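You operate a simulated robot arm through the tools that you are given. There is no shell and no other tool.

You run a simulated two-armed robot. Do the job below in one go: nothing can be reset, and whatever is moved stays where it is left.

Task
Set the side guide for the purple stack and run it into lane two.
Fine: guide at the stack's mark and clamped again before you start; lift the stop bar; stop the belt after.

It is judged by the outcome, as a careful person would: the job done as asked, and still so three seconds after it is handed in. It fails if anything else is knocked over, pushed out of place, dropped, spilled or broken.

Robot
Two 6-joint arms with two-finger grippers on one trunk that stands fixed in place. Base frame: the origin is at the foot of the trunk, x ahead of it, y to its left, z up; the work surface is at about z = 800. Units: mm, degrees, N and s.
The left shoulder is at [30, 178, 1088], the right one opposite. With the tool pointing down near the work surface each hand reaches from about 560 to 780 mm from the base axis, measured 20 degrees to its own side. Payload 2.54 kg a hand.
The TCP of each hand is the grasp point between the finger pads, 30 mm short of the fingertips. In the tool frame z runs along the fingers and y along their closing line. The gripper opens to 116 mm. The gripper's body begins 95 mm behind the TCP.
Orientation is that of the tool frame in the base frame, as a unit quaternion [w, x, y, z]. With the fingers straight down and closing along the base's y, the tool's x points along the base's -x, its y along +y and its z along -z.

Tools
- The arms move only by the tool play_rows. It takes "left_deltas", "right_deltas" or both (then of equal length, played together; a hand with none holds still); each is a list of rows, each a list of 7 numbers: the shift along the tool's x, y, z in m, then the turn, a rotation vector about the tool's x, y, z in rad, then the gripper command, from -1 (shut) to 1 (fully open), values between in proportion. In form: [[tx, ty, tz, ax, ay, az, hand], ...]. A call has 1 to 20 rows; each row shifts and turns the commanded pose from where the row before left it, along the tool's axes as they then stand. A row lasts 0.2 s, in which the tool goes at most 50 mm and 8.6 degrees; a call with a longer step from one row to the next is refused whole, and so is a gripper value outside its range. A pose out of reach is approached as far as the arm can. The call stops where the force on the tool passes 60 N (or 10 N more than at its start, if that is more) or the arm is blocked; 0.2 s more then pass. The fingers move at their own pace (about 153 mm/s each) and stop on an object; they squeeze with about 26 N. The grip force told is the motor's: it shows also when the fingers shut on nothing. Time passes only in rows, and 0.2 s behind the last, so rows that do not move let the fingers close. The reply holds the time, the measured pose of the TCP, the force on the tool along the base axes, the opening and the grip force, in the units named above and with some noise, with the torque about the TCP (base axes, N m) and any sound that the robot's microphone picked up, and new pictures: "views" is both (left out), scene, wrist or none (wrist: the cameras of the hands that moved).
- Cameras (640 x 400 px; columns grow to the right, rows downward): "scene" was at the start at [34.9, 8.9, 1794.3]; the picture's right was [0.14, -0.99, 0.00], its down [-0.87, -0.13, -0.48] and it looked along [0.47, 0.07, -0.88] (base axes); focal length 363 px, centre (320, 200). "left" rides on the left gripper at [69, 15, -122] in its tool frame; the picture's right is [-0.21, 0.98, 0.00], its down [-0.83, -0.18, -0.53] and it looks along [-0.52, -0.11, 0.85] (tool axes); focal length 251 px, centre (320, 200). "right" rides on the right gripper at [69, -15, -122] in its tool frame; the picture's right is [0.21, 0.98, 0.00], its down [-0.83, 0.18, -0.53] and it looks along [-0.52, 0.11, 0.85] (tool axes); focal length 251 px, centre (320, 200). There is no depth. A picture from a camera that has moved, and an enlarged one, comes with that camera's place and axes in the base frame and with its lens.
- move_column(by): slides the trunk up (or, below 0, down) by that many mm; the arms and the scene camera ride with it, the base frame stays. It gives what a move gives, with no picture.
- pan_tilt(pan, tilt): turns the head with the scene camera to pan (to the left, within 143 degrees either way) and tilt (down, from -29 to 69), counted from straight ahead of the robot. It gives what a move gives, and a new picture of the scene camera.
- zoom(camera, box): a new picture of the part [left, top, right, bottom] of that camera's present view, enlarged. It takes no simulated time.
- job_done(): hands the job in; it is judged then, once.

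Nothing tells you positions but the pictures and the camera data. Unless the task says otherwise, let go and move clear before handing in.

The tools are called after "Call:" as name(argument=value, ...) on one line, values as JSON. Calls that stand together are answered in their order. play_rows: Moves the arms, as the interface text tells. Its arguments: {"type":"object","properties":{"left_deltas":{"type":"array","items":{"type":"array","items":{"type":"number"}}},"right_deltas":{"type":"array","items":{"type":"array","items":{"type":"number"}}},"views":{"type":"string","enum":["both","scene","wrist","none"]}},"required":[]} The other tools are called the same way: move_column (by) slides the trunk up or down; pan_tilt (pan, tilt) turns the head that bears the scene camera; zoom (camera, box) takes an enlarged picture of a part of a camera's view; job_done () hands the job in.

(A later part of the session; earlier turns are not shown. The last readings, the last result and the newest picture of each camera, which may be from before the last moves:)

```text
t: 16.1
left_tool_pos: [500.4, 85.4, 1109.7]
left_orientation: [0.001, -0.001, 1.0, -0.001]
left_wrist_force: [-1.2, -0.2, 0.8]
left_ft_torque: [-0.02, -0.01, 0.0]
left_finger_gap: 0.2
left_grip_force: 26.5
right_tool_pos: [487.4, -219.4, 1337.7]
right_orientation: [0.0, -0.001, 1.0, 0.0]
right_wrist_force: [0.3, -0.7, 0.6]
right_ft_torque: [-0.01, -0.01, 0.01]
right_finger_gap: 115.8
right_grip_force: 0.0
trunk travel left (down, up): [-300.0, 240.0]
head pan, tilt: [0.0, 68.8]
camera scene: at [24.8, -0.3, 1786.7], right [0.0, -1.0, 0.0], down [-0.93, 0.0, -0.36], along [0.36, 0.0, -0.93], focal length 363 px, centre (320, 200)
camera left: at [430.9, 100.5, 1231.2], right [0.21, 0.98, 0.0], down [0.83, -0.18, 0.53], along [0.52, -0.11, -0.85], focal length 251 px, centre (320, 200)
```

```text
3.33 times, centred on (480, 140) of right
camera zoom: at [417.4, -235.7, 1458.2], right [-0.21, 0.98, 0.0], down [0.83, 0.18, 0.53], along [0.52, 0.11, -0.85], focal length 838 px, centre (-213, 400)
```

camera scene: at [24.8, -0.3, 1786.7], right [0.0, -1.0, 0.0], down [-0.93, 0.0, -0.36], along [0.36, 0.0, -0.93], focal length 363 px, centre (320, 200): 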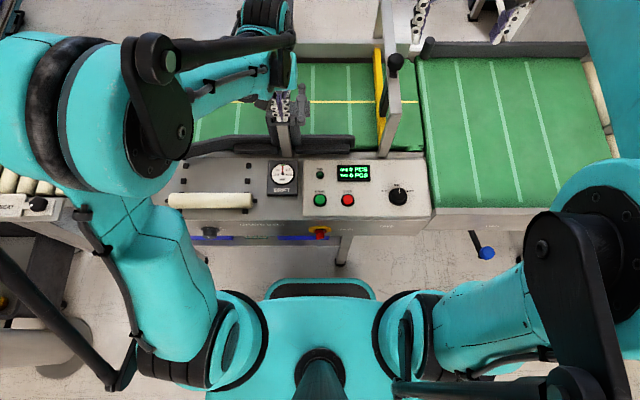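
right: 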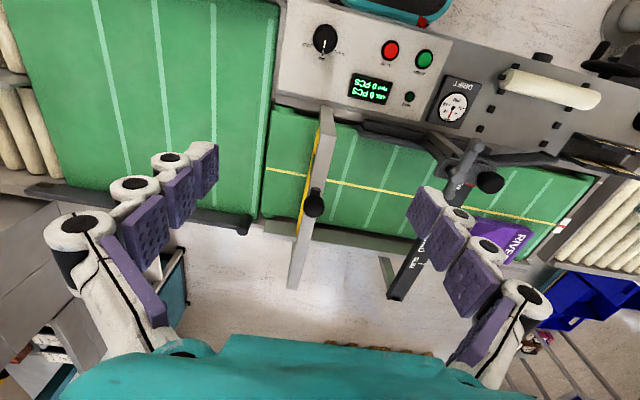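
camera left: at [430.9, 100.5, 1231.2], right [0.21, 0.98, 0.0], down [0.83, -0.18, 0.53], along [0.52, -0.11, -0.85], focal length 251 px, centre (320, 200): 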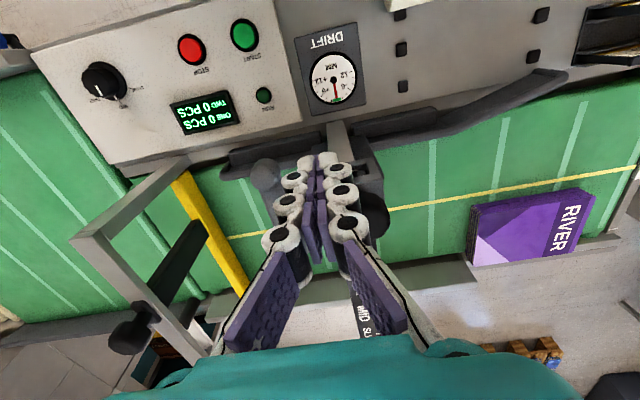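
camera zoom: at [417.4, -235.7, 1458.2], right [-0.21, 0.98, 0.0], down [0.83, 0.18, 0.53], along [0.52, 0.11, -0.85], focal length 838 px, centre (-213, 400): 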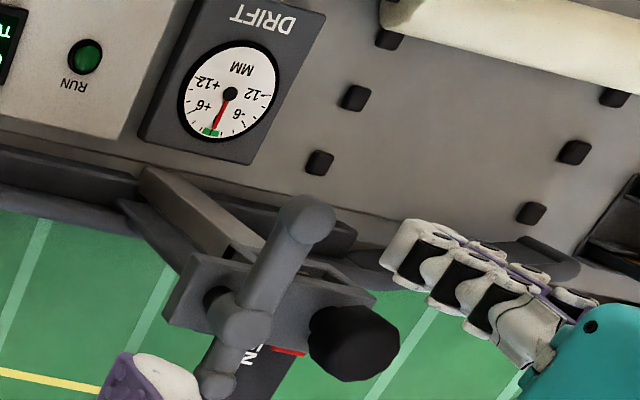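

Finger tips are beside the handle lobe (about [503, 44, 1064]). I'll lower the closed fingers next to it and give it a small push toward −y, watching the force.

Call:
play_rows(left_deltas=[[0, 0, 0.035, 0, 0, 0, -1], [0, -0.015, 0, 0, 0, 0, -1], [0, -0.006, 0, 0, 0, 0, -1], [0, -0.006, 0, 0, 0, 0, -1], [0, -0.006, 0, 0, 0, 0, -1]], views="both")

Call:
zoom(camera="right", box=[400, 80, 560, 200])

```text
t: 17.3
left_tool_pos: [501.7, 52.5, 1075.2]
left_orientation: [0.001, -0.001, 1.0, 0.0]
left_wrist_force: [0.1, 0.3, -0.8]
left_ft_torque: [-0.02, 0.02, 0.01]
left_finger_gap: 0.2
left_grip_force: 26.5
right_tool_pos: [487.0, -218.9, 1336.1]
right_orientation: [0.0, 0.0, 1.0, 0.0]
right_wrist_force: [-0.2, 0.0, 0.2]
right_ft_torque: [0.0, 0.03, -0.02]
right_finger_gap: 115.9
right_grip_force: 0.1
trunk travel left (down, up): [-300.0, 240.0]
head pan, tilt: [0.0, 68.8]
camera scene: at [26.7, -0.3, 1786.6], right [0.0, -1.0, 0.0], down [-0.93, 0.0, -0.36], along [0.36, 0.0, -0.93], focal length 363 px, centre (320, 200)
camera left: at [432.1, 68.1, 1196.1], right [0.21, 0.98, 0.0], down [0.83, -0.18, 0.53], along [0.52, -0.11, -0.85], focal length 251 px, centre (320, 200)
```

scene: 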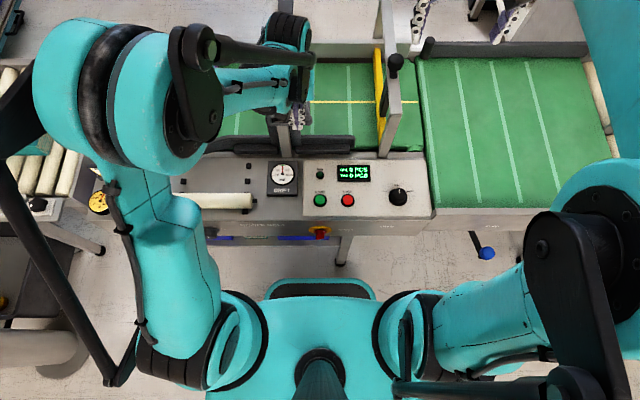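
left: 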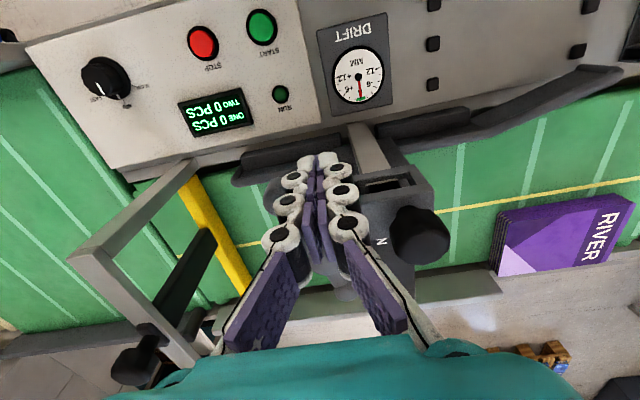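

```text
3.33 times, centred on (480, 140) of right
camera zoom: at [419.0, -235.7, 1457.8], right [-0.21, 0.98, 0.0], down [0.83, 0.18, 0.53], along [0.52, 0.11, -0.85], focal length 838 px, centre (-213, 400)
```

zoom: 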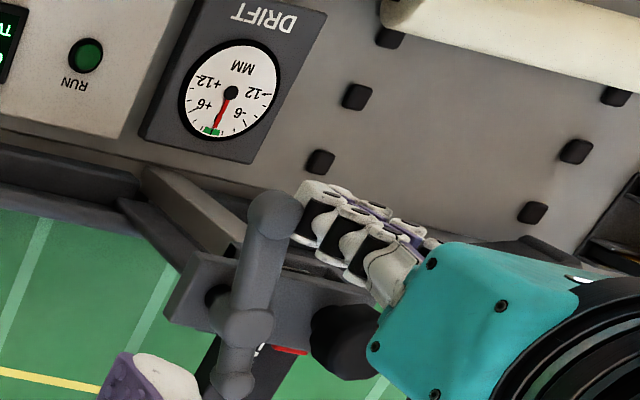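

The lever turns easily about its vertical stud, with almost no force. I'll keep swinging it along the arc.

Call:
play_rows(left_deltas=[[-0.0007, -0.009, 0, 0, 0, 0, -1], [-0.0007, -0.0085, 0, 0, 0, 0, -1], [-0.0025, -0.0075, 0, 0, 0, 0, -1], [-0.0025, -0.0075, 0, 0, 0, 0, -1], [-0.006, -0.006, 0, 0, 0, 0, -1], [-0.006, -0.006, 0, 0, 0, 0, -1]], views="wrist")

Call:
zoom(camera="right", box=[400, 80, 560, 200])

```text
t: 18.7
left_tool_pos: [519.2, 8.3, 1074.7]
left_orientation: [0.001, 0.0, 1.0, 0.0]
left_wrist_force: [-0.2, 0.5, -0.9]
left_ft_torque: [0.01, 0.01, 0.0]
left_finger_gap: 0.1
left_grip_force: 26.2
right_tool_pos: [488.2, -221.3, 1336.8]
right_orientation: [0.0, 0.0, 1.0, 0.0]
right_wrist_force: [0.4, -0.5, 0.6]
right_ft_torque: [-0.02, 0.03, 0.01]
right_finger_gap: 116.0
right_grip_force: 0.1
trunk travel left (down, up): [-300.0, 240.0]
head pan, tilt: [0.0, 68.8]
camera left: at [450.3, 23.6, 1195.6], right [0.21, 0.98, 0.0], down [0.83, -0.18, 0.53], along [0.52, -0.11, -0.85], focal length 251 px, centre (320, 200)
```

left: 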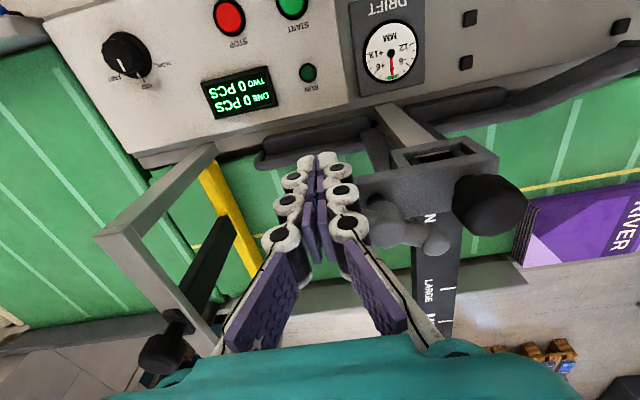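

```text
3.33 times, centred on (480, 140) of right
camera zoom: at [419.0, -235.8, 1457.7], right [-0.21, 0.98, 0.0], down [0.83, 0.18, 0.53], along [0.52, 0.11, -0.85], focal length 838 px, centre (-213, 400)
```

zoom: 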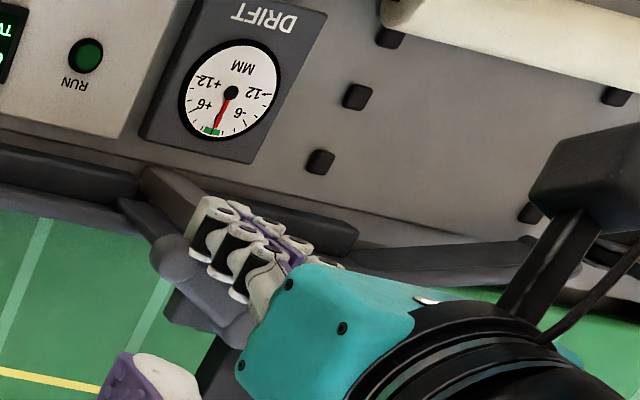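

About 60° turned so far. I'll continue gently to roughly 90°.

Call:
play_rows(left_deltas=[[-0.006, -0.0055, 0, 0, 0, 0, -1], [-0.006, -0.0055, 0, 0, 0, 0, -1], [-0.007, -0.0045, 0, 0, 0, 0, -1], [-0.007, -0.0045, 0, 0, 0, 0, -1]], views="wrist")

Call:
zoom(camera="left", box=[280, 120, 520, 270])

Call:
zoom(camera="right", box=[400, 80, 560, 200])

```text
t: 19.7
left_tool_pos: [545.7, -12.5, 1075.4]
left_orientation: [0.0, 0.0, 1.0, 0.0]
left_wrist_force: [-1.3, 1.2, 1.7]
left_ft_torque: [0.0, 0.05, 0.05]
left_finger_gap: 0.2
left_grip_force: 29.0
right_tool_pos: [487.6, -220.3, 1336.3]
right_orientation: [0.0, 0.0, 1.0, 0.0]
right_wrist_force: [-0.2, 0.1, -0.2]
right_ft_torque: [-0.01, -0.01, 0.0]
right_finger_gap: 116.1
right_grip_force: 0.1
trunk travel left (down, up): [-300.0, 240.0]
head pan, tilt: [0.0, 68.8]
camera left: at [476.2, 3.5, 1195.7], right [0.21, 0.98, 0.0], down [0.83, -0.18, 0.53], along [0.52, -0.11, -0.85], focal length 251 px, centre (320, 200)
```

left: 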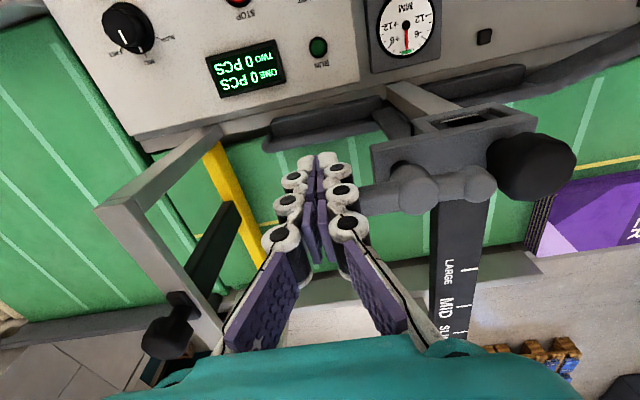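

```text
2.67 times, centred on (400, 195) of left
camera zoom: at [476.2, 3.5, 1195.7], right [0.21, 0.98, 0.0], down [0.83, -0.18, 0.53], along [0.52, -0.11, -0.85], focal length 670 px, centre (107, 213)
```

zoom: 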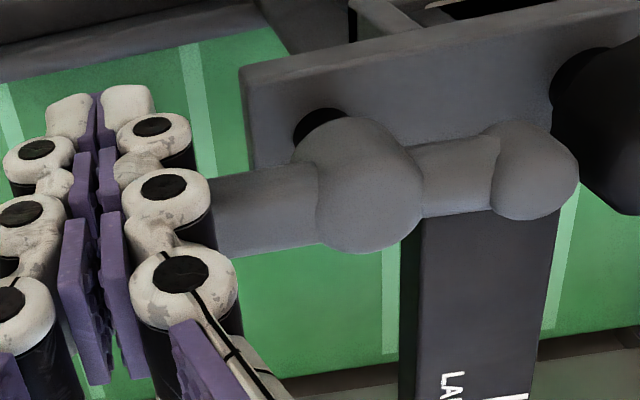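

```text
3.33 times, centred on (480, 140) of right
camera zoom: at [418.7, -235.8, 1457.8], right [-0.21, 0.98, 0.0], down [0.83, 0.18, 0.53], along [0.52, 0.11, -0.85], focal length 838 px, centre (-213, 400)
```

zoom: 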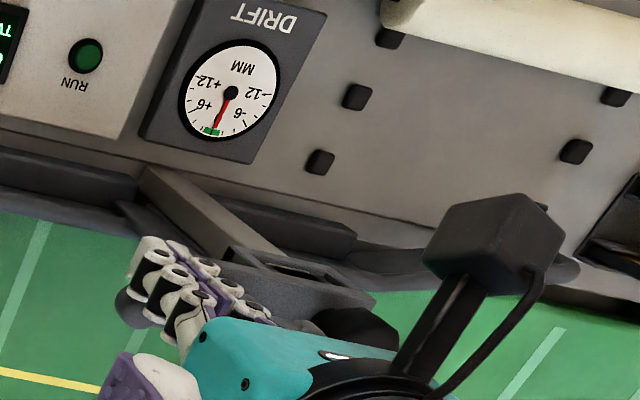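

The lever now lies crosswise (about 90°), which should be released. I'll back off, go over to the knob's near side, and then push the carriage forward.

Call:
play_rows(left_deltas=[[0.035, 0, 0, 0, 0, 0, -1], [0, 0, -0.05, 0, 0, 0, -1], [0, 0.042, 0, 0, 0, 0, -1], [0, 0.042, 0, 0, 0, 0, -1], [0, 0.042, 0, 0, 0, 0, -1], [0, 0, 0, 0, 0, 0, -1]], views="both")

Call:
zoom(camera="right", box=[400, 80, 560, 200])

Call:
zoom(camera="left", box=[200, 120, 440, 270])

```text
t: 21.1
left_tool_pos: [510.4, 115.0, 1124.5]
left_orientation: [-0.001, 0.0, 1.0, 0.0]
left_wrist_force: [-0.6, 0.3, 0.0]
left_ft_torque: [0.04, 0.02, -0.02]
left_finger_gap: 0.3
left_grip_force: 28.4
right_tool_pos: [488.3, -222.1, 1337.7]
right_orientation: [0.001, 0.0, 1.0, -0.001]
right_wrist_force: [0.1, -0.2, 0.7]
right_ft_torque: [0.05, 0.01, 0.0]
right_finger_gap: 116.0
right_grip_force: 0.0
trunk travel left (down, up): [-300.0, 240.0]
head pan, tilt: [0.0, 68.8]
camera scene: at [26.5, -1.6, 1786.6], right [0.0, -1.0, 0.0], down [-0.93, 0.0, -0.36], along [0.36, 0.0, -0.93], focal length 363 px, centre (320, 200)
camera left: at [441.1, 129.4, 1245.7], right [0.21, 0.98, 0.0], down [0.83, -0.18, 0.53], along [0.52, -0.11, -0.85], focal length 251 px, centre (320, 200)
```

scene: 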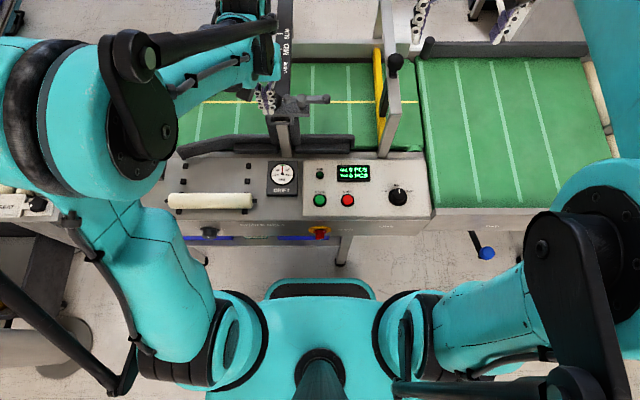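
left: 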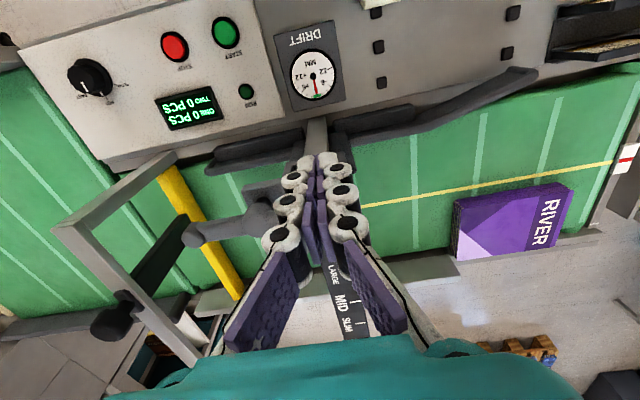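

```text
3.33 times, centred on (480, 140) of right
camera zoom: at [418.8, -236.8, 1457.6], right [-0.21, 0.98, 0.0], down [0.83, 0.18, 0.53], along [0.52, 0.12, -0.85], focal length 838 px, centre (-213, 400)
```

zoom: 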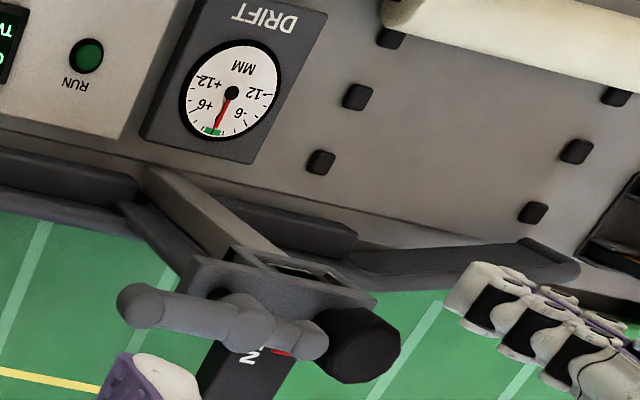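

```text
2.67 times, centred on (320, 195) of left
camera zoom: at [441.1, 129.4, 1245.7], right [0.21, 0.98, 0.0], down [0.83, -0.18, 0.53], along [0.52, -0.11, -0.85], focal length 670 px, centre (320, 213)
```

zoom: 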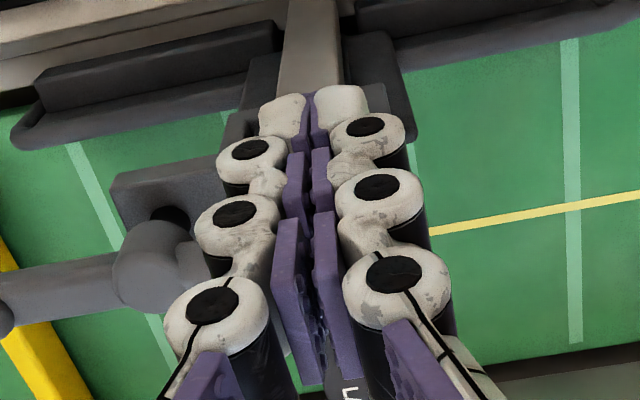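

Lever is fully crosswise. Now I'll lower behind the knob and push it gently forward, checking whether the carriage moves freely.

Call:
play_rows(left_deltas=[[0, 0, 0.025, 0, 0, 0, -1], [0, 0, 0.025, 0, 0, 0, -1], [-0.015, 0, 0, 0, 0, 0, -1], [-0.008, 0, 0, 0, 0, 0, -1], [-0.008, 0, 0, 0, 0, 0, -1], [-0.008, 0, 0, 0, 0, 0, -1]], views="wrist")

Call:
zoom(camera="right", box=[400, 80, 560, 200])

```text
t: 22.5
left_tool_pos: [550.4, 116.4, 1075.6]
left_orientation: [0.0, 0.001, 1.0, 0.0]
left_wrist_force: [-1.1, 1.1, -0.7]
left_ft_torque: [0.02, 0.07, -0.02]
left_finger_gap: 0.2
left_grip_force: 28.5
right_tool_pos: [487.8, -219.8, 1337.7]
right_orientation: [0.0, 0.0, 1.0, 0.0]
right_wrist_force: [-0.2, 0.2, 0.0]
right_ft_torque: [0.0, 0.01, 0.0]
right_finger_gap: 116.1
right_grip_force: 0.0
trunk travel left (down, up): [-300.0, 240.0]
head pan, tilt: [0.0, 68.8]
camera left: at [481.0, 130.5, 1195.4], right [0.21, 0.98, 0.0], down [0.83, -0.18, 0.53], along [0.52, -0.11, -0.85], focal length 251 px, centre (320, 200)
```

left: 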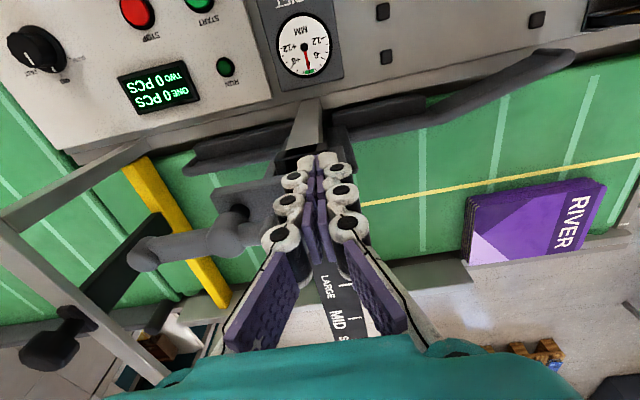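

```text
3.33 times, centred on (480, 140) of right
camera zoom: at [419.4, -235.8, 1457.6], right [-0.21, 0.98, 0.0], down [0.83, 0.18, 0.53], along [0.52, 0.11, -0.85], focal length 838 px, centre (-213, 400)
```

zoom: 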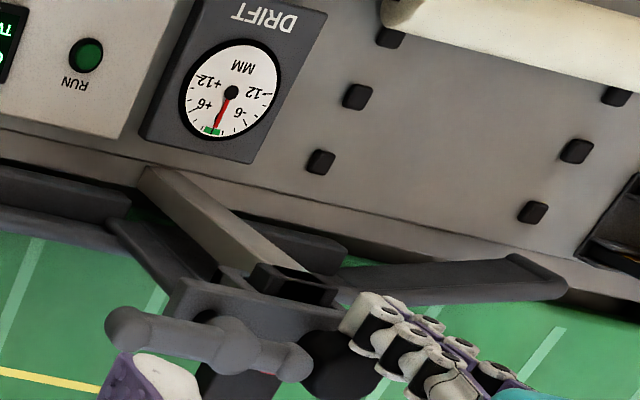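

The carriage and guide slide freely together. I'll keep pushing forward in steps.

Call:
play_rows(left_deltas=[[-0.01, 0, 0, 0, 0, 0, -1], [-0.01, 0, 0, 0, 0, 0, -1], [-0.01, 0, 0, 0, 0, 0, -1], [-0.01, 0, 0, 0, 0, 0, -1], [-0.01, 0, 0, 0, 0, 0, -1], [-0.01, 0, 0, 0, 0, 0, -1], [-0.01, 0, 0, 0, 0, 0, -1], [-0.01, 0, 0, 0, 0, 0, -1], [-0.01, 0, 0, 0, 0, 0, -1], [-0.01, 0, 0, 0, 0, 0, -1]], views="both")

Call:
zoom(camera="left", box=[200, 80, 520, 280])

```text
t: 24.7
left_tool_pos: [650.0, 114.1, 1074.2]
left_orientation: [0.001, 0.0, 1.0, 0.0]
left_wrist_force: [-0.9, 0.0, -0.5]
left_ft_torque: [0.01, 0.03, 0.02]
left_finger_gap: 0.1
left_grip_force: 28.6
right_tool_pos: [489.8, -219.9, 1336.8]
right_orientation: [0.0, -0.001, 1.0, 0.001]
right_wrist_force: [0.0, -0.1, 0.5]
right_ft_torque: [0.02, -0.01, -0.02]
right_finger_gap: 115.9
right_grip_force: 0.1
trunk travel left (down, up): [-300.0, 240.0]
head pan, tilt: [0.0, 68.8]
camera scene: at [27.3, -0.6, 1786.6], right [0.0, -1.0, 0.0], down [-0.93, 0.0, -0.36], along [0.36, 0.0, -0.93], focal length 363 px, centre (320, 200)
camera left: at [581.0, 129.8, 1195.2], right [0.21, 0.98, 0.0], down [0.83, -0.18, 0.53], along [0.52, -0.11, -0.85], focal length 251 px, centre (320, 200)
```

scene: 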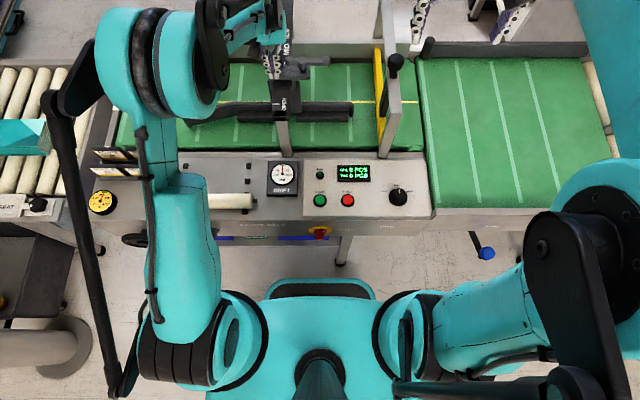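
left: 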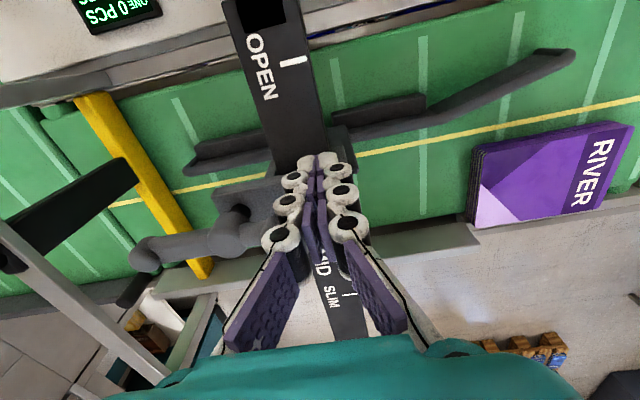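

```text
2.00 times, centred on (360, 180) of left
camera zoom: at [581.0, 129.8, 1195.2], right [0.21, 0.98, 0.0], down [0.83, -0.18, 0.53], along [0.52, -0.11, -0.85], focal length 503 px, centre (240, 240)
```

zoom: 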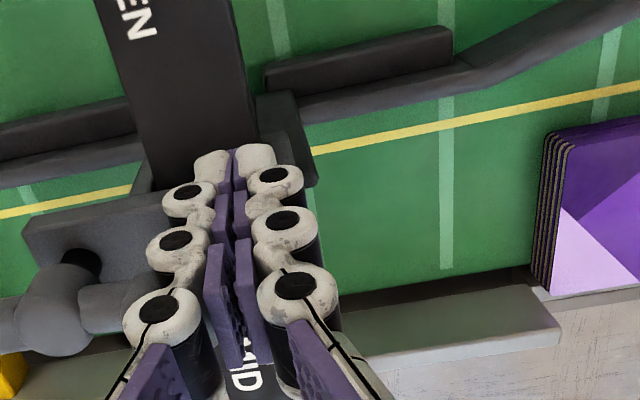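

The OPEN tick is now exposed at x≈588, and MID is at about 780, so roughly 190 mm of total travel is needed (about 119 done so far). I'll push another 50 mm and then check against the red pointer.

Call:
play_rows(left_deltas=[[-0.01, 0, 0, 0, 0, 0, -1], [-0.01, 0, 0, 0, 0, 0, -1], [-0.01, 0, 0, 0, 0, 0, -1], [-0.01, 0, 0, 0, 0, 0, -1], [-0.01, 0, 0, 0, 0, 0, -1]], views="both")

Call:
zoom(camera="left", box=[200, 80, 520, 280])

Call:
zoom(camera="right", box=[360, 120, 560, 260])

Call:
zoom(camera="scene", box=[220, 20, 340, 120])

```text
t: 25.9
left_tool_pos: [700.9, 116.2, 1073.5]
left_orientation: [0.0, 0.0, 1.0, -0.001]
left_wrist_force: [-0.8, -0.8, -0.7]
left_ft_torque: [-0.01, -0.02, 0.0]
left_finger_gap: 0.0
left_grip_force: 29.0
right_tool_pos: [490.0, -220.2, 1336.6]
right_orientation: [-0.001, 0.0, 1.0, 0.0]
right_wrist_force: [-0.2, -0.9, 0.2]
right_ft_torque: [0.0, 0.02, -0.02]
right_finger_gap: 116.2
right_grip_force: 0.0
trunk travel left (down, up): [-300.0, 240.0]
head pan, tilt: [0.0, 68.8]
camera scene: at [27.5, -0.4, 1786.6], right [0.0, -1.0, 0.0], down [-0.93, 0.0, -0.36], along [0.36, 0.0, -0.93], focal length 363 px, centre (320, 200)
camera left: at [630.9, 130.2, 1195.1], right [0.21, 0.98, 0.0], down [0.83, -0.18, 0.53], along [0.52, -0.11, -0.85], focal length 251 px, centre (320, 200)
```

scene: 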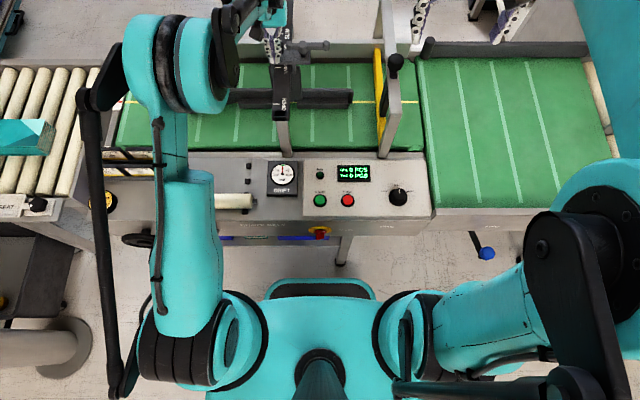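
left: 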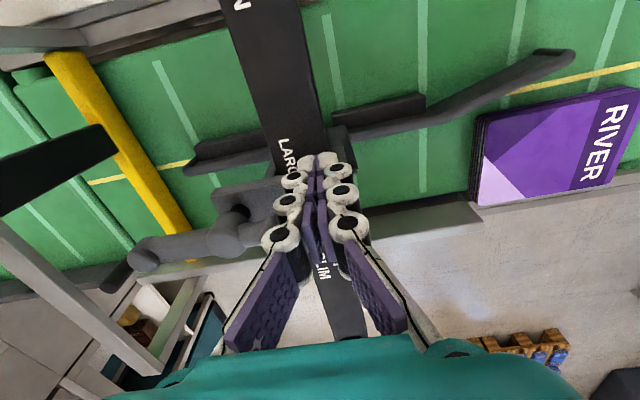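

```text
2.00 times, centred on (360, 180) of left
camera zoom: at [630.9, 130.2, 1195.1], right [0.21, 0.98, 0.0], down [0.83, -0.18, 0.53], along [0.52, -0.11, -0.85], focal length 503 px, centre (240, 240)
```

zoom: 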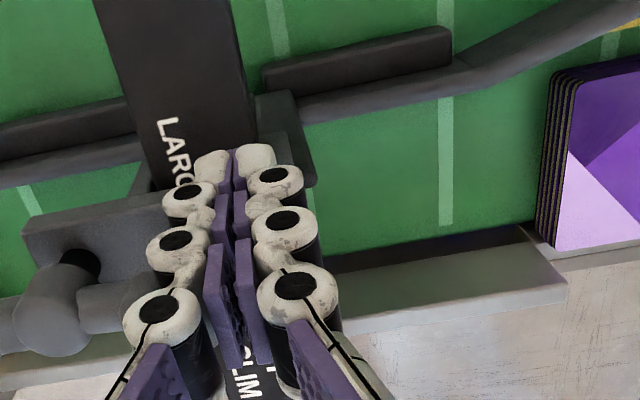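

```text
2.86 times, centred on (460, 190) of right
camera zoom: at [419.7, -235.8, 1457.5], right [-0.21, 0.98, 0.0], down [0.83, 0.18, 0.53], along [0.52, 0.11, -0.85], focal length 718 px, centre (-80, 229)
```

zoom: 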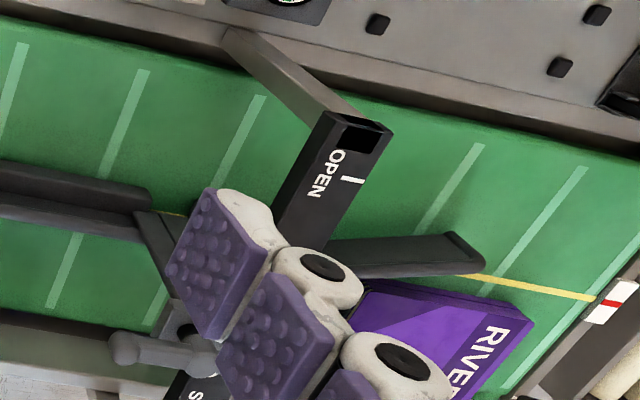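

```text
4.00 times, centred on (280, 70) of scene
camera zoom: at [27.5, -0.4, 1786.6], right [0.0, -1.0, 0.0], down [-0.93, 0.0, -0.36], along [0.36, 0.0, -0.93], focal length 1451 px, centre (480, 720)
```

zoom: 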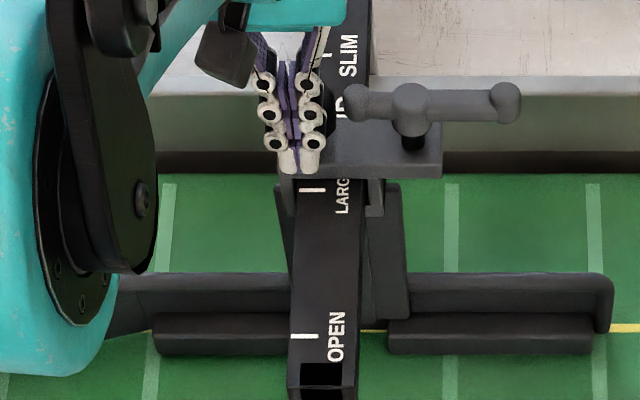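

The carriage is close to MID now. I'll retract the left hand up and to the side and open the fingers to read the red pointer against the MID tick.

Call:
play_rows(left_deltas=[[0.03, 0, 0, 0, 0, 0, -1], [0, 0, -0.05, 0, 0, 0, -1], [0, 0, -0.05, 0, 0, 0, -1], [0.0175, 0.0425, 0, 0, 0, 0, 1], [0.0175, 0.0425, 0, 0, 0, 0, 1], [0.0175, 0.0425, 0, 0, 0, 0, 1], [0.0175, 0.0425, 0, 0, 0, 0, 1], [0, 0, 0, 0, 0, 0, 1]], views="both")

Call:
zoom(camera="left", box=[180, 190, 340, 310])

Call:
zoom(camera="scene", box=[220, 20, 340, 120])

Call:
zoom(camera="right", box=[360, 120, 560, 260])

```text
t: 27.7
left_tool_pos: [599.3, 285.0, 1173.3]
left_orientation: [0.0, 0.001, 1.0, 0.0]
left_wrist_force: [-0.1, -0.2, -0.3]
left_ft_torque: [0.02, 0.03, 0.02]
left_finger_gap: 116.0
left_grip_force: 0.0
right_tool_pos: [488.6, -221.0, 1336.1]
right_orientation: [0.0, 0.0, 1.0, 0.0]
right_wrist_force: [0.3, 0.4, 0.0]
right_ft_torque: [0.04, 0.03, 0.0]
right_finger_gap: 116.1
right_grip_force: 0.0
trunk travel left (down, up): [-300.0, 240.0]
head pan, tilt: [0.0, 68.8]
camera scene: at [27.2, -2.0, 1786.6], right [0.0, -1.0, 0.0], down [-0.93, 0.0, -0.36], along [0.36, 0.0, -0.93], focal length 363 px, centre (320, 200)
camera left: at [530.5, 299.9, 1295.8], right [0.22, 0.98, 0.0], down [0.83, -0.18, 0.53], along [0.52, -0.11, -0.85], focal length 251 px, centre (320, 200)
```

scene: 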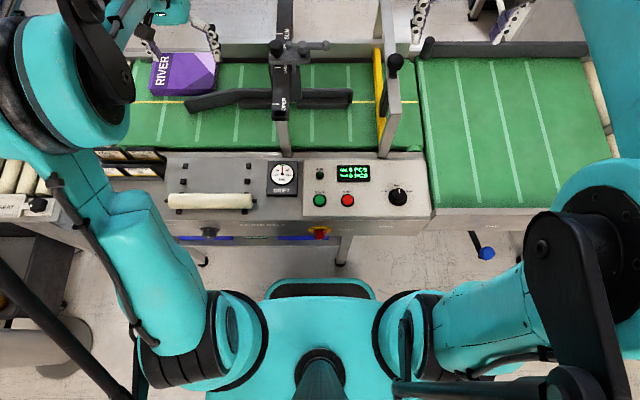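
left: 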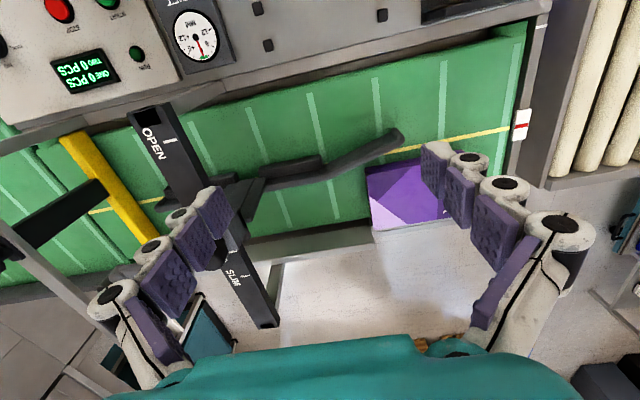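

```text
3.33 times, centred on (260, 250) of left
camera zoom: at [530.5, 299.9, 1295.8], right [0.22, 0.98, 0.0], down [0.83, -0.18, 0.53], along [0.52, -0.11, -0.85], focal length 838 px, centre (520, 33)
```

zoom: 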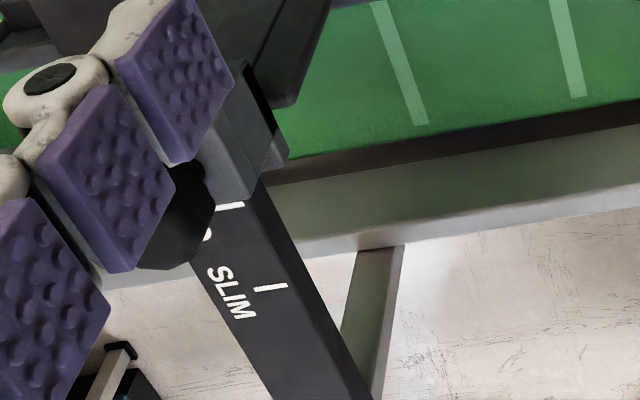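

```text
4.00 times, centred on (280, 70) of scene
camera zoom: at [27.2, -2.0, 1786.6], right [0.0, -1.0, 0.0], down [-0.93, 0.0, -0.36], along [0.36, 0.0, -0.93], focal length 1451 px, centre (480, 720)
```

zoom: 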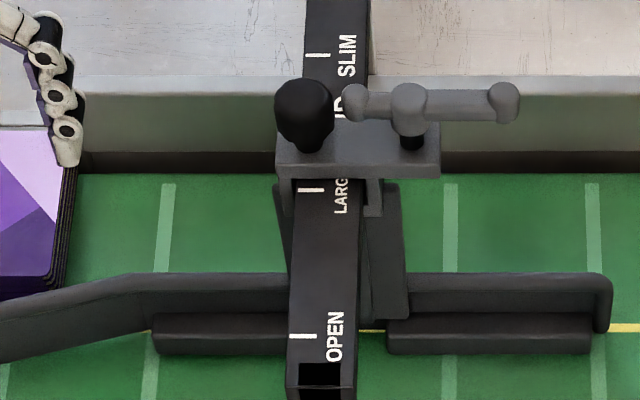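

```text
2.86 times, centred on (460, 190) of right
camera zoom: at [419.4, -237.1, 1457.4], right [-0.21, 0.98, 0.0], down [0.83, 0.18, 0.53], along [0.52, 0.12, -0.85], focal length 718 px, centre (-80, 229)
```

zoom: 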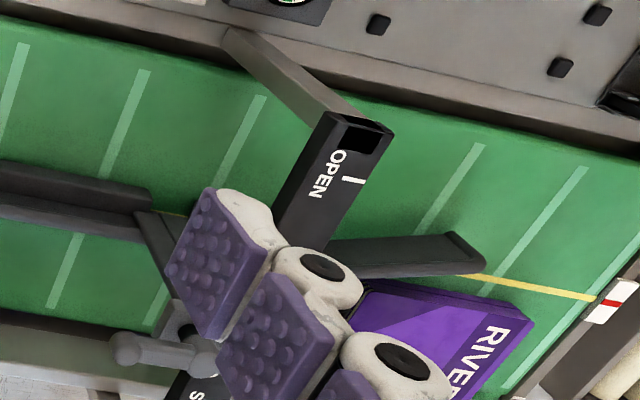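

MID's tick is just visible at the carriage's far edge, but I need a clearer view of the red pointer, so I'll move the left camera farther forward.

Call:
play_rows(left_deltas=[[-0.029, -0.00875, 0, 0, 0, 0, 1], [-0.029, -0.00875, 0, 0, 0, 0, 1], [-0.029, -0.00875, 0, 0, 0, 0, 1], [-0.029, -0.00875, 0, 0, 0, 0, 1]], views="wrist")

Call:
zoom(camera="left", box=[160, 120, 320, 240])

Call:
zoom(camera="left", box=[205, 150, 265, 195])

```text
t: 28.7
left_tool_pos: [717.1, 250.5, 1173.8]
left_orientation: [-0.001, 0.0, 1.0, 0.0]
left_wrist_force: [0.6, -0.4, -0.1]
left_ft_torque: [0.03, 0.02, -0.02]
left_finger_gap: 115.9
left_grip_force: 0.1
right_tool_pos: [489.7, -220.1, 1336.2]
right_orientation: [0.0, 0.0, 1.0, 0.0]
right_wrist_force: [0.3, 0.8, -0.7]
right_ft_torque: [0.03, 0.07, -0.03]
right_finger_gap: 115.9
right_grip_force: 0.1
trunk travel left (down, up): [-300.0, 240.0]
head pan, tilt: [0.0, 68.8]
camera left: at [647.8, 264.6, 1294.9], right [0.21, 0.98, 0.0], down [0.83, -0.18, 0.53], along [0.52, -0.11, -0.85], focal length 251 px, centre (320, 200)
```

left: 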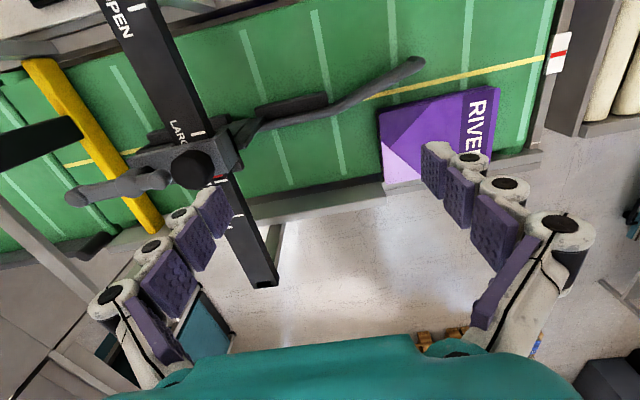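

```text
3.33 times, centred on (240, 180) of left
camera zoom: at [647.8, 264.6, 1294.9], right [0.21, 0.98, 0.0], down [0.83, -0.18, 0.53], along [0.52, -0.11, -0.85], focal length 838 px, centre (587, 267)
```

zoom: 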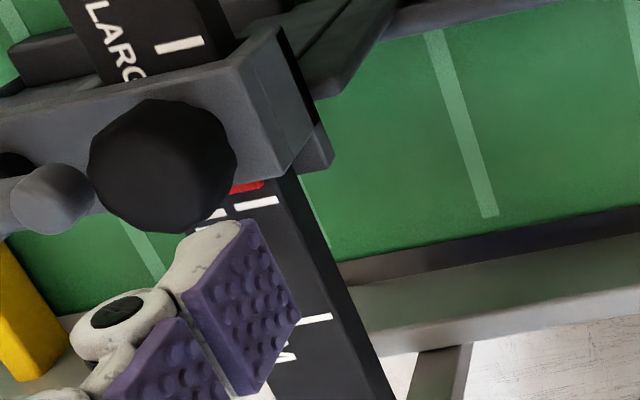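

```text
8.89 times, centred on (235, 172) of left
camera zoom: at [647.8, 264.6, 1294.9], right [0.21, 0.98, 0.0], down [0.83, -0.18, 0.53], along [0.52, -0.11, -0.85], focal length 2235 px, centre (1076, 444)
```

zoom: 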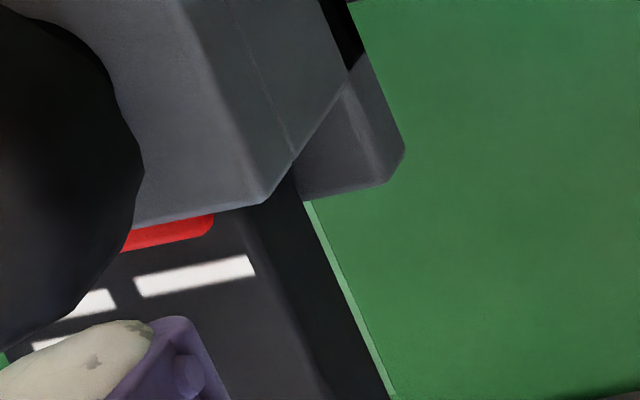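

The red pointer sits about 8 mm short of the MID tick. I'll go back behind the knob and nudge it about 8 mm farther.

Call:
play_rows(left_deltas=[[0.013, -0.03375, 0, 0, 0, 0, -1], [0.013, -0.03375, 0, 0, 0, 0, -1], [0.013, -0.03375, 0, 0, 0, 0, -1], [0.013, -0.03375, 0, 0, 0, 0, -1], [0, 0, 0, 0, 0, 0, -1], [0, 0, 0.05, 0, 0, 0, -1], [0, 0, 0.05, 0, 0, 0, -1], [-0.02, 0, 0, 0, 0, 0, -1], [-0.01, 0, 0, 0, 0, 0, -1], [-0.005, 0, 0, 0, 0, 0, -1], [-0.004, 0, 0, 0, 0, 0, -1], [-0.004, 0, 0, 0, 0, 0, -1]], views="wrist")

```text
t: 31.3
left_tool_pos: [706.7, 115.7, 1074.5]
left_orientation: [0.001, 0.0, 1.0, 0.0]
left_wrist_force: [-1.2, -0.2, -0.3]
left_ft_torque: [-0.03, 0.03, 0.03]
left_finger_gap: 0.0
left_grip_force: 26.5
right_tool_pos: [488.0, -220.2, 1336.7]
right_orientation: [0.0, 0.0, 1.0, 0.0]
right_wrist_force: [0.4, -0.5, -0.1]
right_ft_torque: [-0.02, 0.0, 0.02]
right_finger_gap: 116.1
right_grip_force: 0.0
trunk travel left (down, up): [-300.0, 240.0]
head pan, tilt: [0.0, 68.8]
camera left: at [637.4, 129.4, 1195.9], right [0.21, 0.98, 0.0], down [0.83, -0.18, 0.53], along [0.52, -0.11, -0.85], focal length 251 px, centre (320, 200)
```

left: 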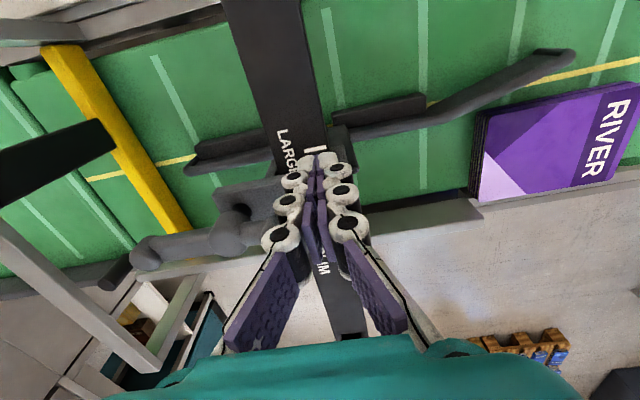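

Now I'll retract to the viewing position and re-check the pointer.

Call:
play_rows(left_deltas=[[0.02, 0, 0, 0, 0, 0, -1], [0, 0, -0.05, 0, 0, 0, -1], [0, 0, -0.05, 0, 0, 0, -1], [-0.008, 0.036, 0, 0, 0, 0, 0], [-0.008, 0.036, 0, 0, 0, 0, 1], [-0.008, 0.036, 0, 0, 0, 0, 1], [-0.008, 0.036, 0, 0, 0, 0, 1], [0, 0, 0, 0, 0, 0, 1]], views="wrist")

Call:
zoom(camera="left", box=[160, 120, 320, 240])

Call:
zoom(camera="left", box=[205, 140, 265, 185])

Call:
zoom(camera="scene", box=[220, 20, 340, 120])

```text
t: 33.1
left_tool_pos: [718.9, 257.5, 1176.3]
left_orientation: [0.0, 0.0, 1.0, 0.0]
left_wrist_force: [0.3, -0.5, 0.0]
left_ft_torque: [0.03, -0.01, 0.0]
left_finger_gap: 116.1
left_grip_force: 0.0
right_tool_pos: [487.3, -221.5, 1336.6]
right_orientation: [-0.001, 0.0, 1.0, 0.0]
right_wrist_force: [0.0, -0.1, -0.2]
right_ft_torque: [0.06, -0.05, -0.01]
right_finger_gap: 116.0
right_grip_force: 0.1
trunk travel left (down, up): [-300.0, 240.0]
head pan, tilt: [0.0, 68.8]
camera left: at [649.5, 272.0, 1296.1], right [0.21, 0.98, 0.0], down [0.83, -0.18, 0.53], along [0.52, -0.11, -0.85], focal length 251 px, centre (320, 200)
```

left: 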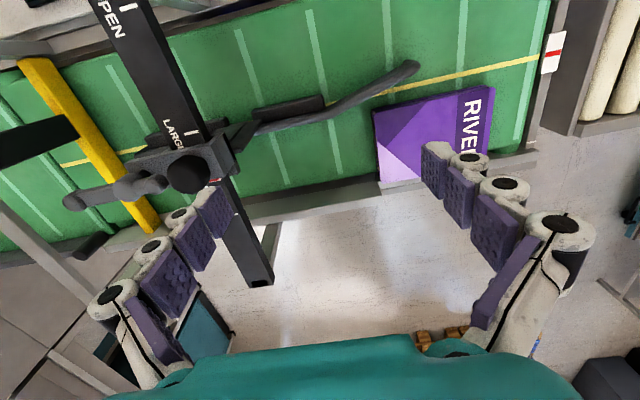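

```text
3.33 times, centred on (240, 180) of left
camera zoom: at [649.5, 272.0, 1296.1], right [0.21, 0.98, 0.0], down [0.83, -0.18, 0.53], along [0.52, -0.11, -0.85], focal length 838 px, centre (587, 267)
```

zoom: 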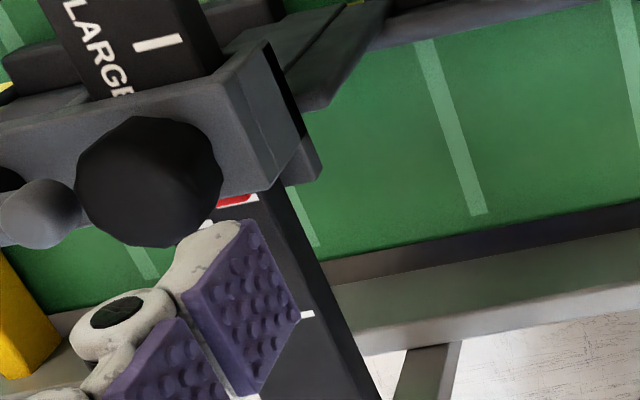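

```text
8.89 times, centred on (235, 162) of left
camera zoom: at [649.5, 272.0, 1296.1], right [0.21, 0.98, 0.0], down [0.83, -0.18, 0.53], along [0.52, -0.11, -0.85], focal length 2235 px, centre (1076, 533)
```

zoom: 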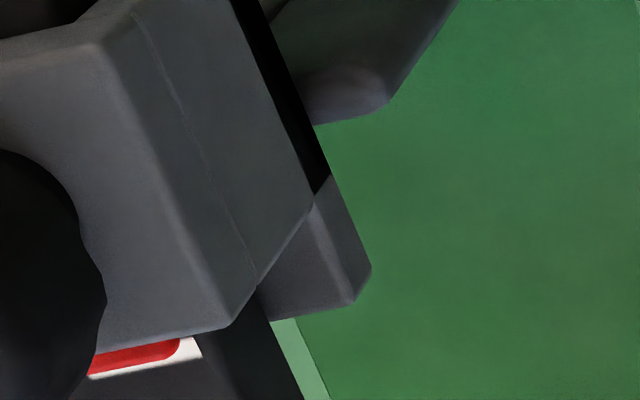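

```text
4.00 times, centred on (280, 70) of scene
camera zoom: at [26.1, -1.9, 1786.6], right [0.0, -1.0, 0.0], down [-0.93, 0.0, -0.36], along [0.36, 0.0, -0.93], focal length 1451 px, centre (480, 720)
```

zoom: 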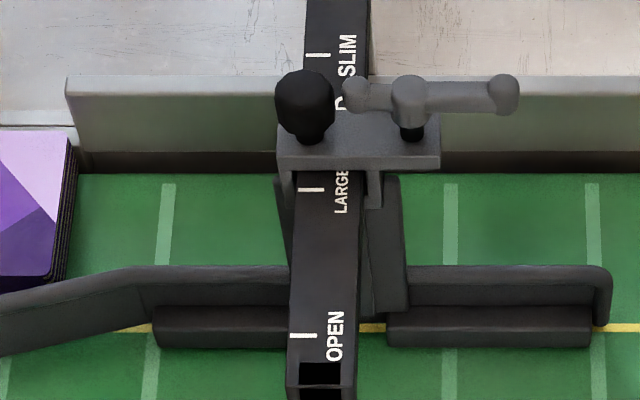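

The red pointer now lies right on the MID tick. Next I must swing the lever back from its far side, so I'll test the left arm's reach there, safely above everything.

Call:
play_rows(left_deltas=[[0.0027, -0.0396, 0, 0, 0, 0, -1], [0.0027, -0.0396, 0, 0, 0, 0, -1], [0.0027, -0.0396, 0, 0, 0, 0, -1], [0.0027, -0.0396, 0, 0, 0, 0, -1], [0.0027, -0.0396, 0, 0, 0, 0, -1], [0.0027, -0.0396, 0, 0, 0, 0, -1], [0.0027, -0.0396, 0, 0, 0, 0, -1], [-0.0175, 0, 0, 0, 0, 0, -1], [-0.0175, 0, 0, 0, 0, 0, -1], [-0.0175, 0, 0, 0, 0, 0, -1], [-0.0175, 0, 0, 0, 0, 0, -1], [0, 0, 0, 0, 0, 0, -1]], views="both")

```text
t: 35.7
left_tool_pos: [760.9, -18.0, 1174.2]
left_orientation: [-0.001, 0.0, 1.0, -0.001]
left_wrist_force: [0.0, 0.1, 0.0]
left_ft_torque: [-0.01, -0.04, 0.0]
left_finger_gap: 0.0
left_grip_force: 25.6
left hand out of reach, approached as far as the arm can: row 11
right_tool_pos: [488.7, -220.9, 1337.4]
right_orientation: [0.0, 0.0, 1.0, 0.0]
right_wrist_force: [-0.8, -0.5, 0.8]
right_ft_torque: [0.0, 0.0, -0.01]
right_finger_gap: 115.9
right_grip_force: 0.0
trunk travel left (down, up): [-300.0, 240.0]
head pan, tilt: [0.0, 68.8]
camera scene: at [25.9, -0.7, 1786.7], right [0.0, -1.0, 0.0], down [-0.93, 0.0, -0.36], along [0.36, 0.0, -0.93], focal length 363 px, centre (320, 200)
camera left: at [691.3, -3.6, 1295.7], right [0.21, 0.98, 0.0], down [0.83, -0.18, 0.53], along [0.52, -0.11, -0.85], focal length 251 px, centre (320, 200)
```

scene: 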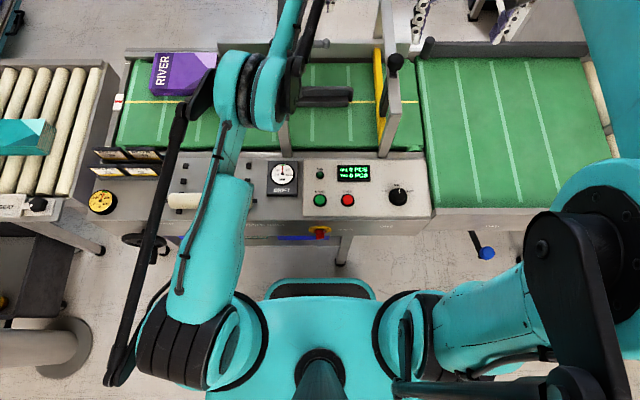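
left: 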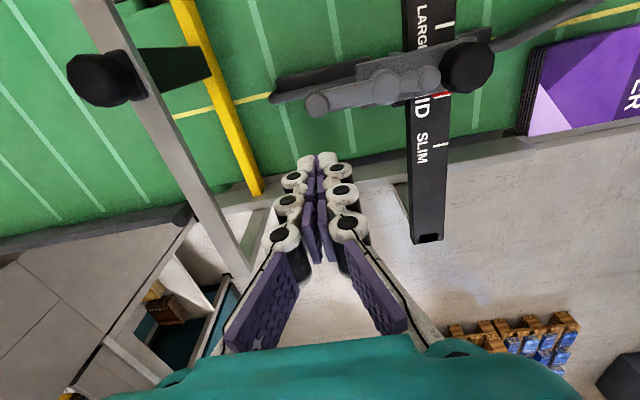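

The arm reaches x≈761 here, which is far enough. This view also shows the pointer and MID tick from another angle, so I'll zoom in.

Call:
zoom(camera="left", box=[400, 60, 500, 130])

Call:
zoom(camera="left", box=[270, 20, 510, 170])

```text
5.71 times, centred on (450, 95) of left
camera zoom: at [691.3, -3.6, 1295.7], right [0.21, 0.98, 0.0], down [0.83, -0.18, 0.53], along [0.52, -0.11, -0.85], focal length 1437 px, centre (-423, 800)
```

zoom: 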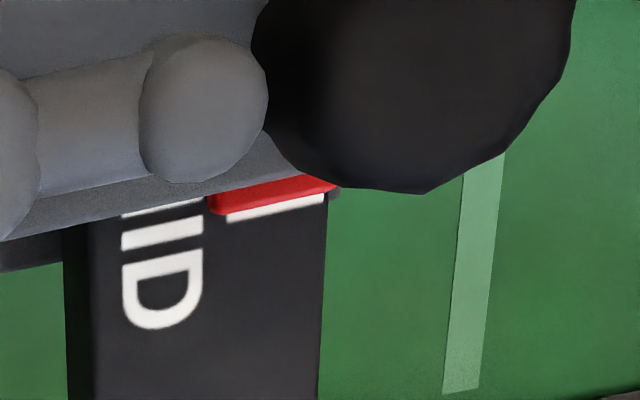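

```text
2.67 times, centred on (390, 95) of left
camera zoom: at [691.3, -3.6, 1295.7], right [0.21, 0.98, 0.0], down [0.83, -0.18, 0.53], along [0.52, -0.11, -0.85], focal length 670 px, centre (133, 480)
```

zoom: 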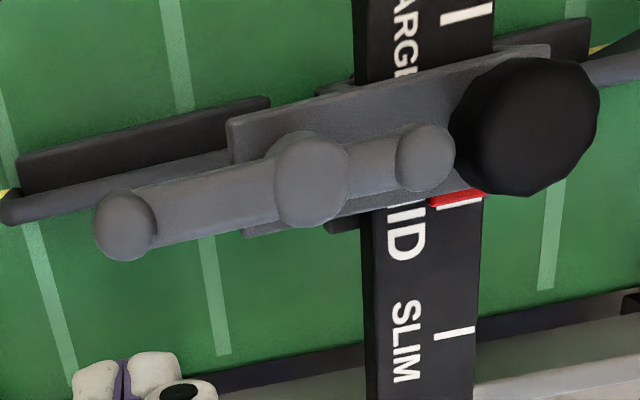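

From this angle the red pointer is still about 3 mm short of being centred on the MID tick. I'll nudge it another few mm before clamping.

Call:
play_rows(left_deltas=[[0.0265, 0, 0, 0, 0, 0, -1], [0.0265, 0.033, 0, 0, 0, 0, -1], [0.0265, 0.033, 0, 0, 0, 0, -1], [0.0265, 0.033, 0, 0, 0, 0, -1], [0, 0.033, 0, 0, 0, 0, -1], [0, 0, 0, 0, 0, 0, -1]], views="none")

```text
t: 37.1
left_tool_pos: [654.1, 112.6, 1174.0]
left_orientation: [0.0, 0.0, 1.0, -0.001]
left_wrist_force: [0.6, -0.1, 0.1]
left_ft_torque: [0.04, 0.01, -0.04]
left_finger_gap: 0.0
left_grip_force: 25.5
right_tool_pos: [487.9, -222.4, 1336.6]
right_orientation: [0.0, 0.001, 1.0, 0.0]
right_wrist_force: [0.3, -0.6, -0.2]
right_ft_torque: [0.0, -0.02, -0.02]
right_finger_gap: 116.1
right_grip_force: 0.0
trunk travel left (down, up): [-300.0, 240.0]
head pan, tilt: [0.0, 68.8]
```

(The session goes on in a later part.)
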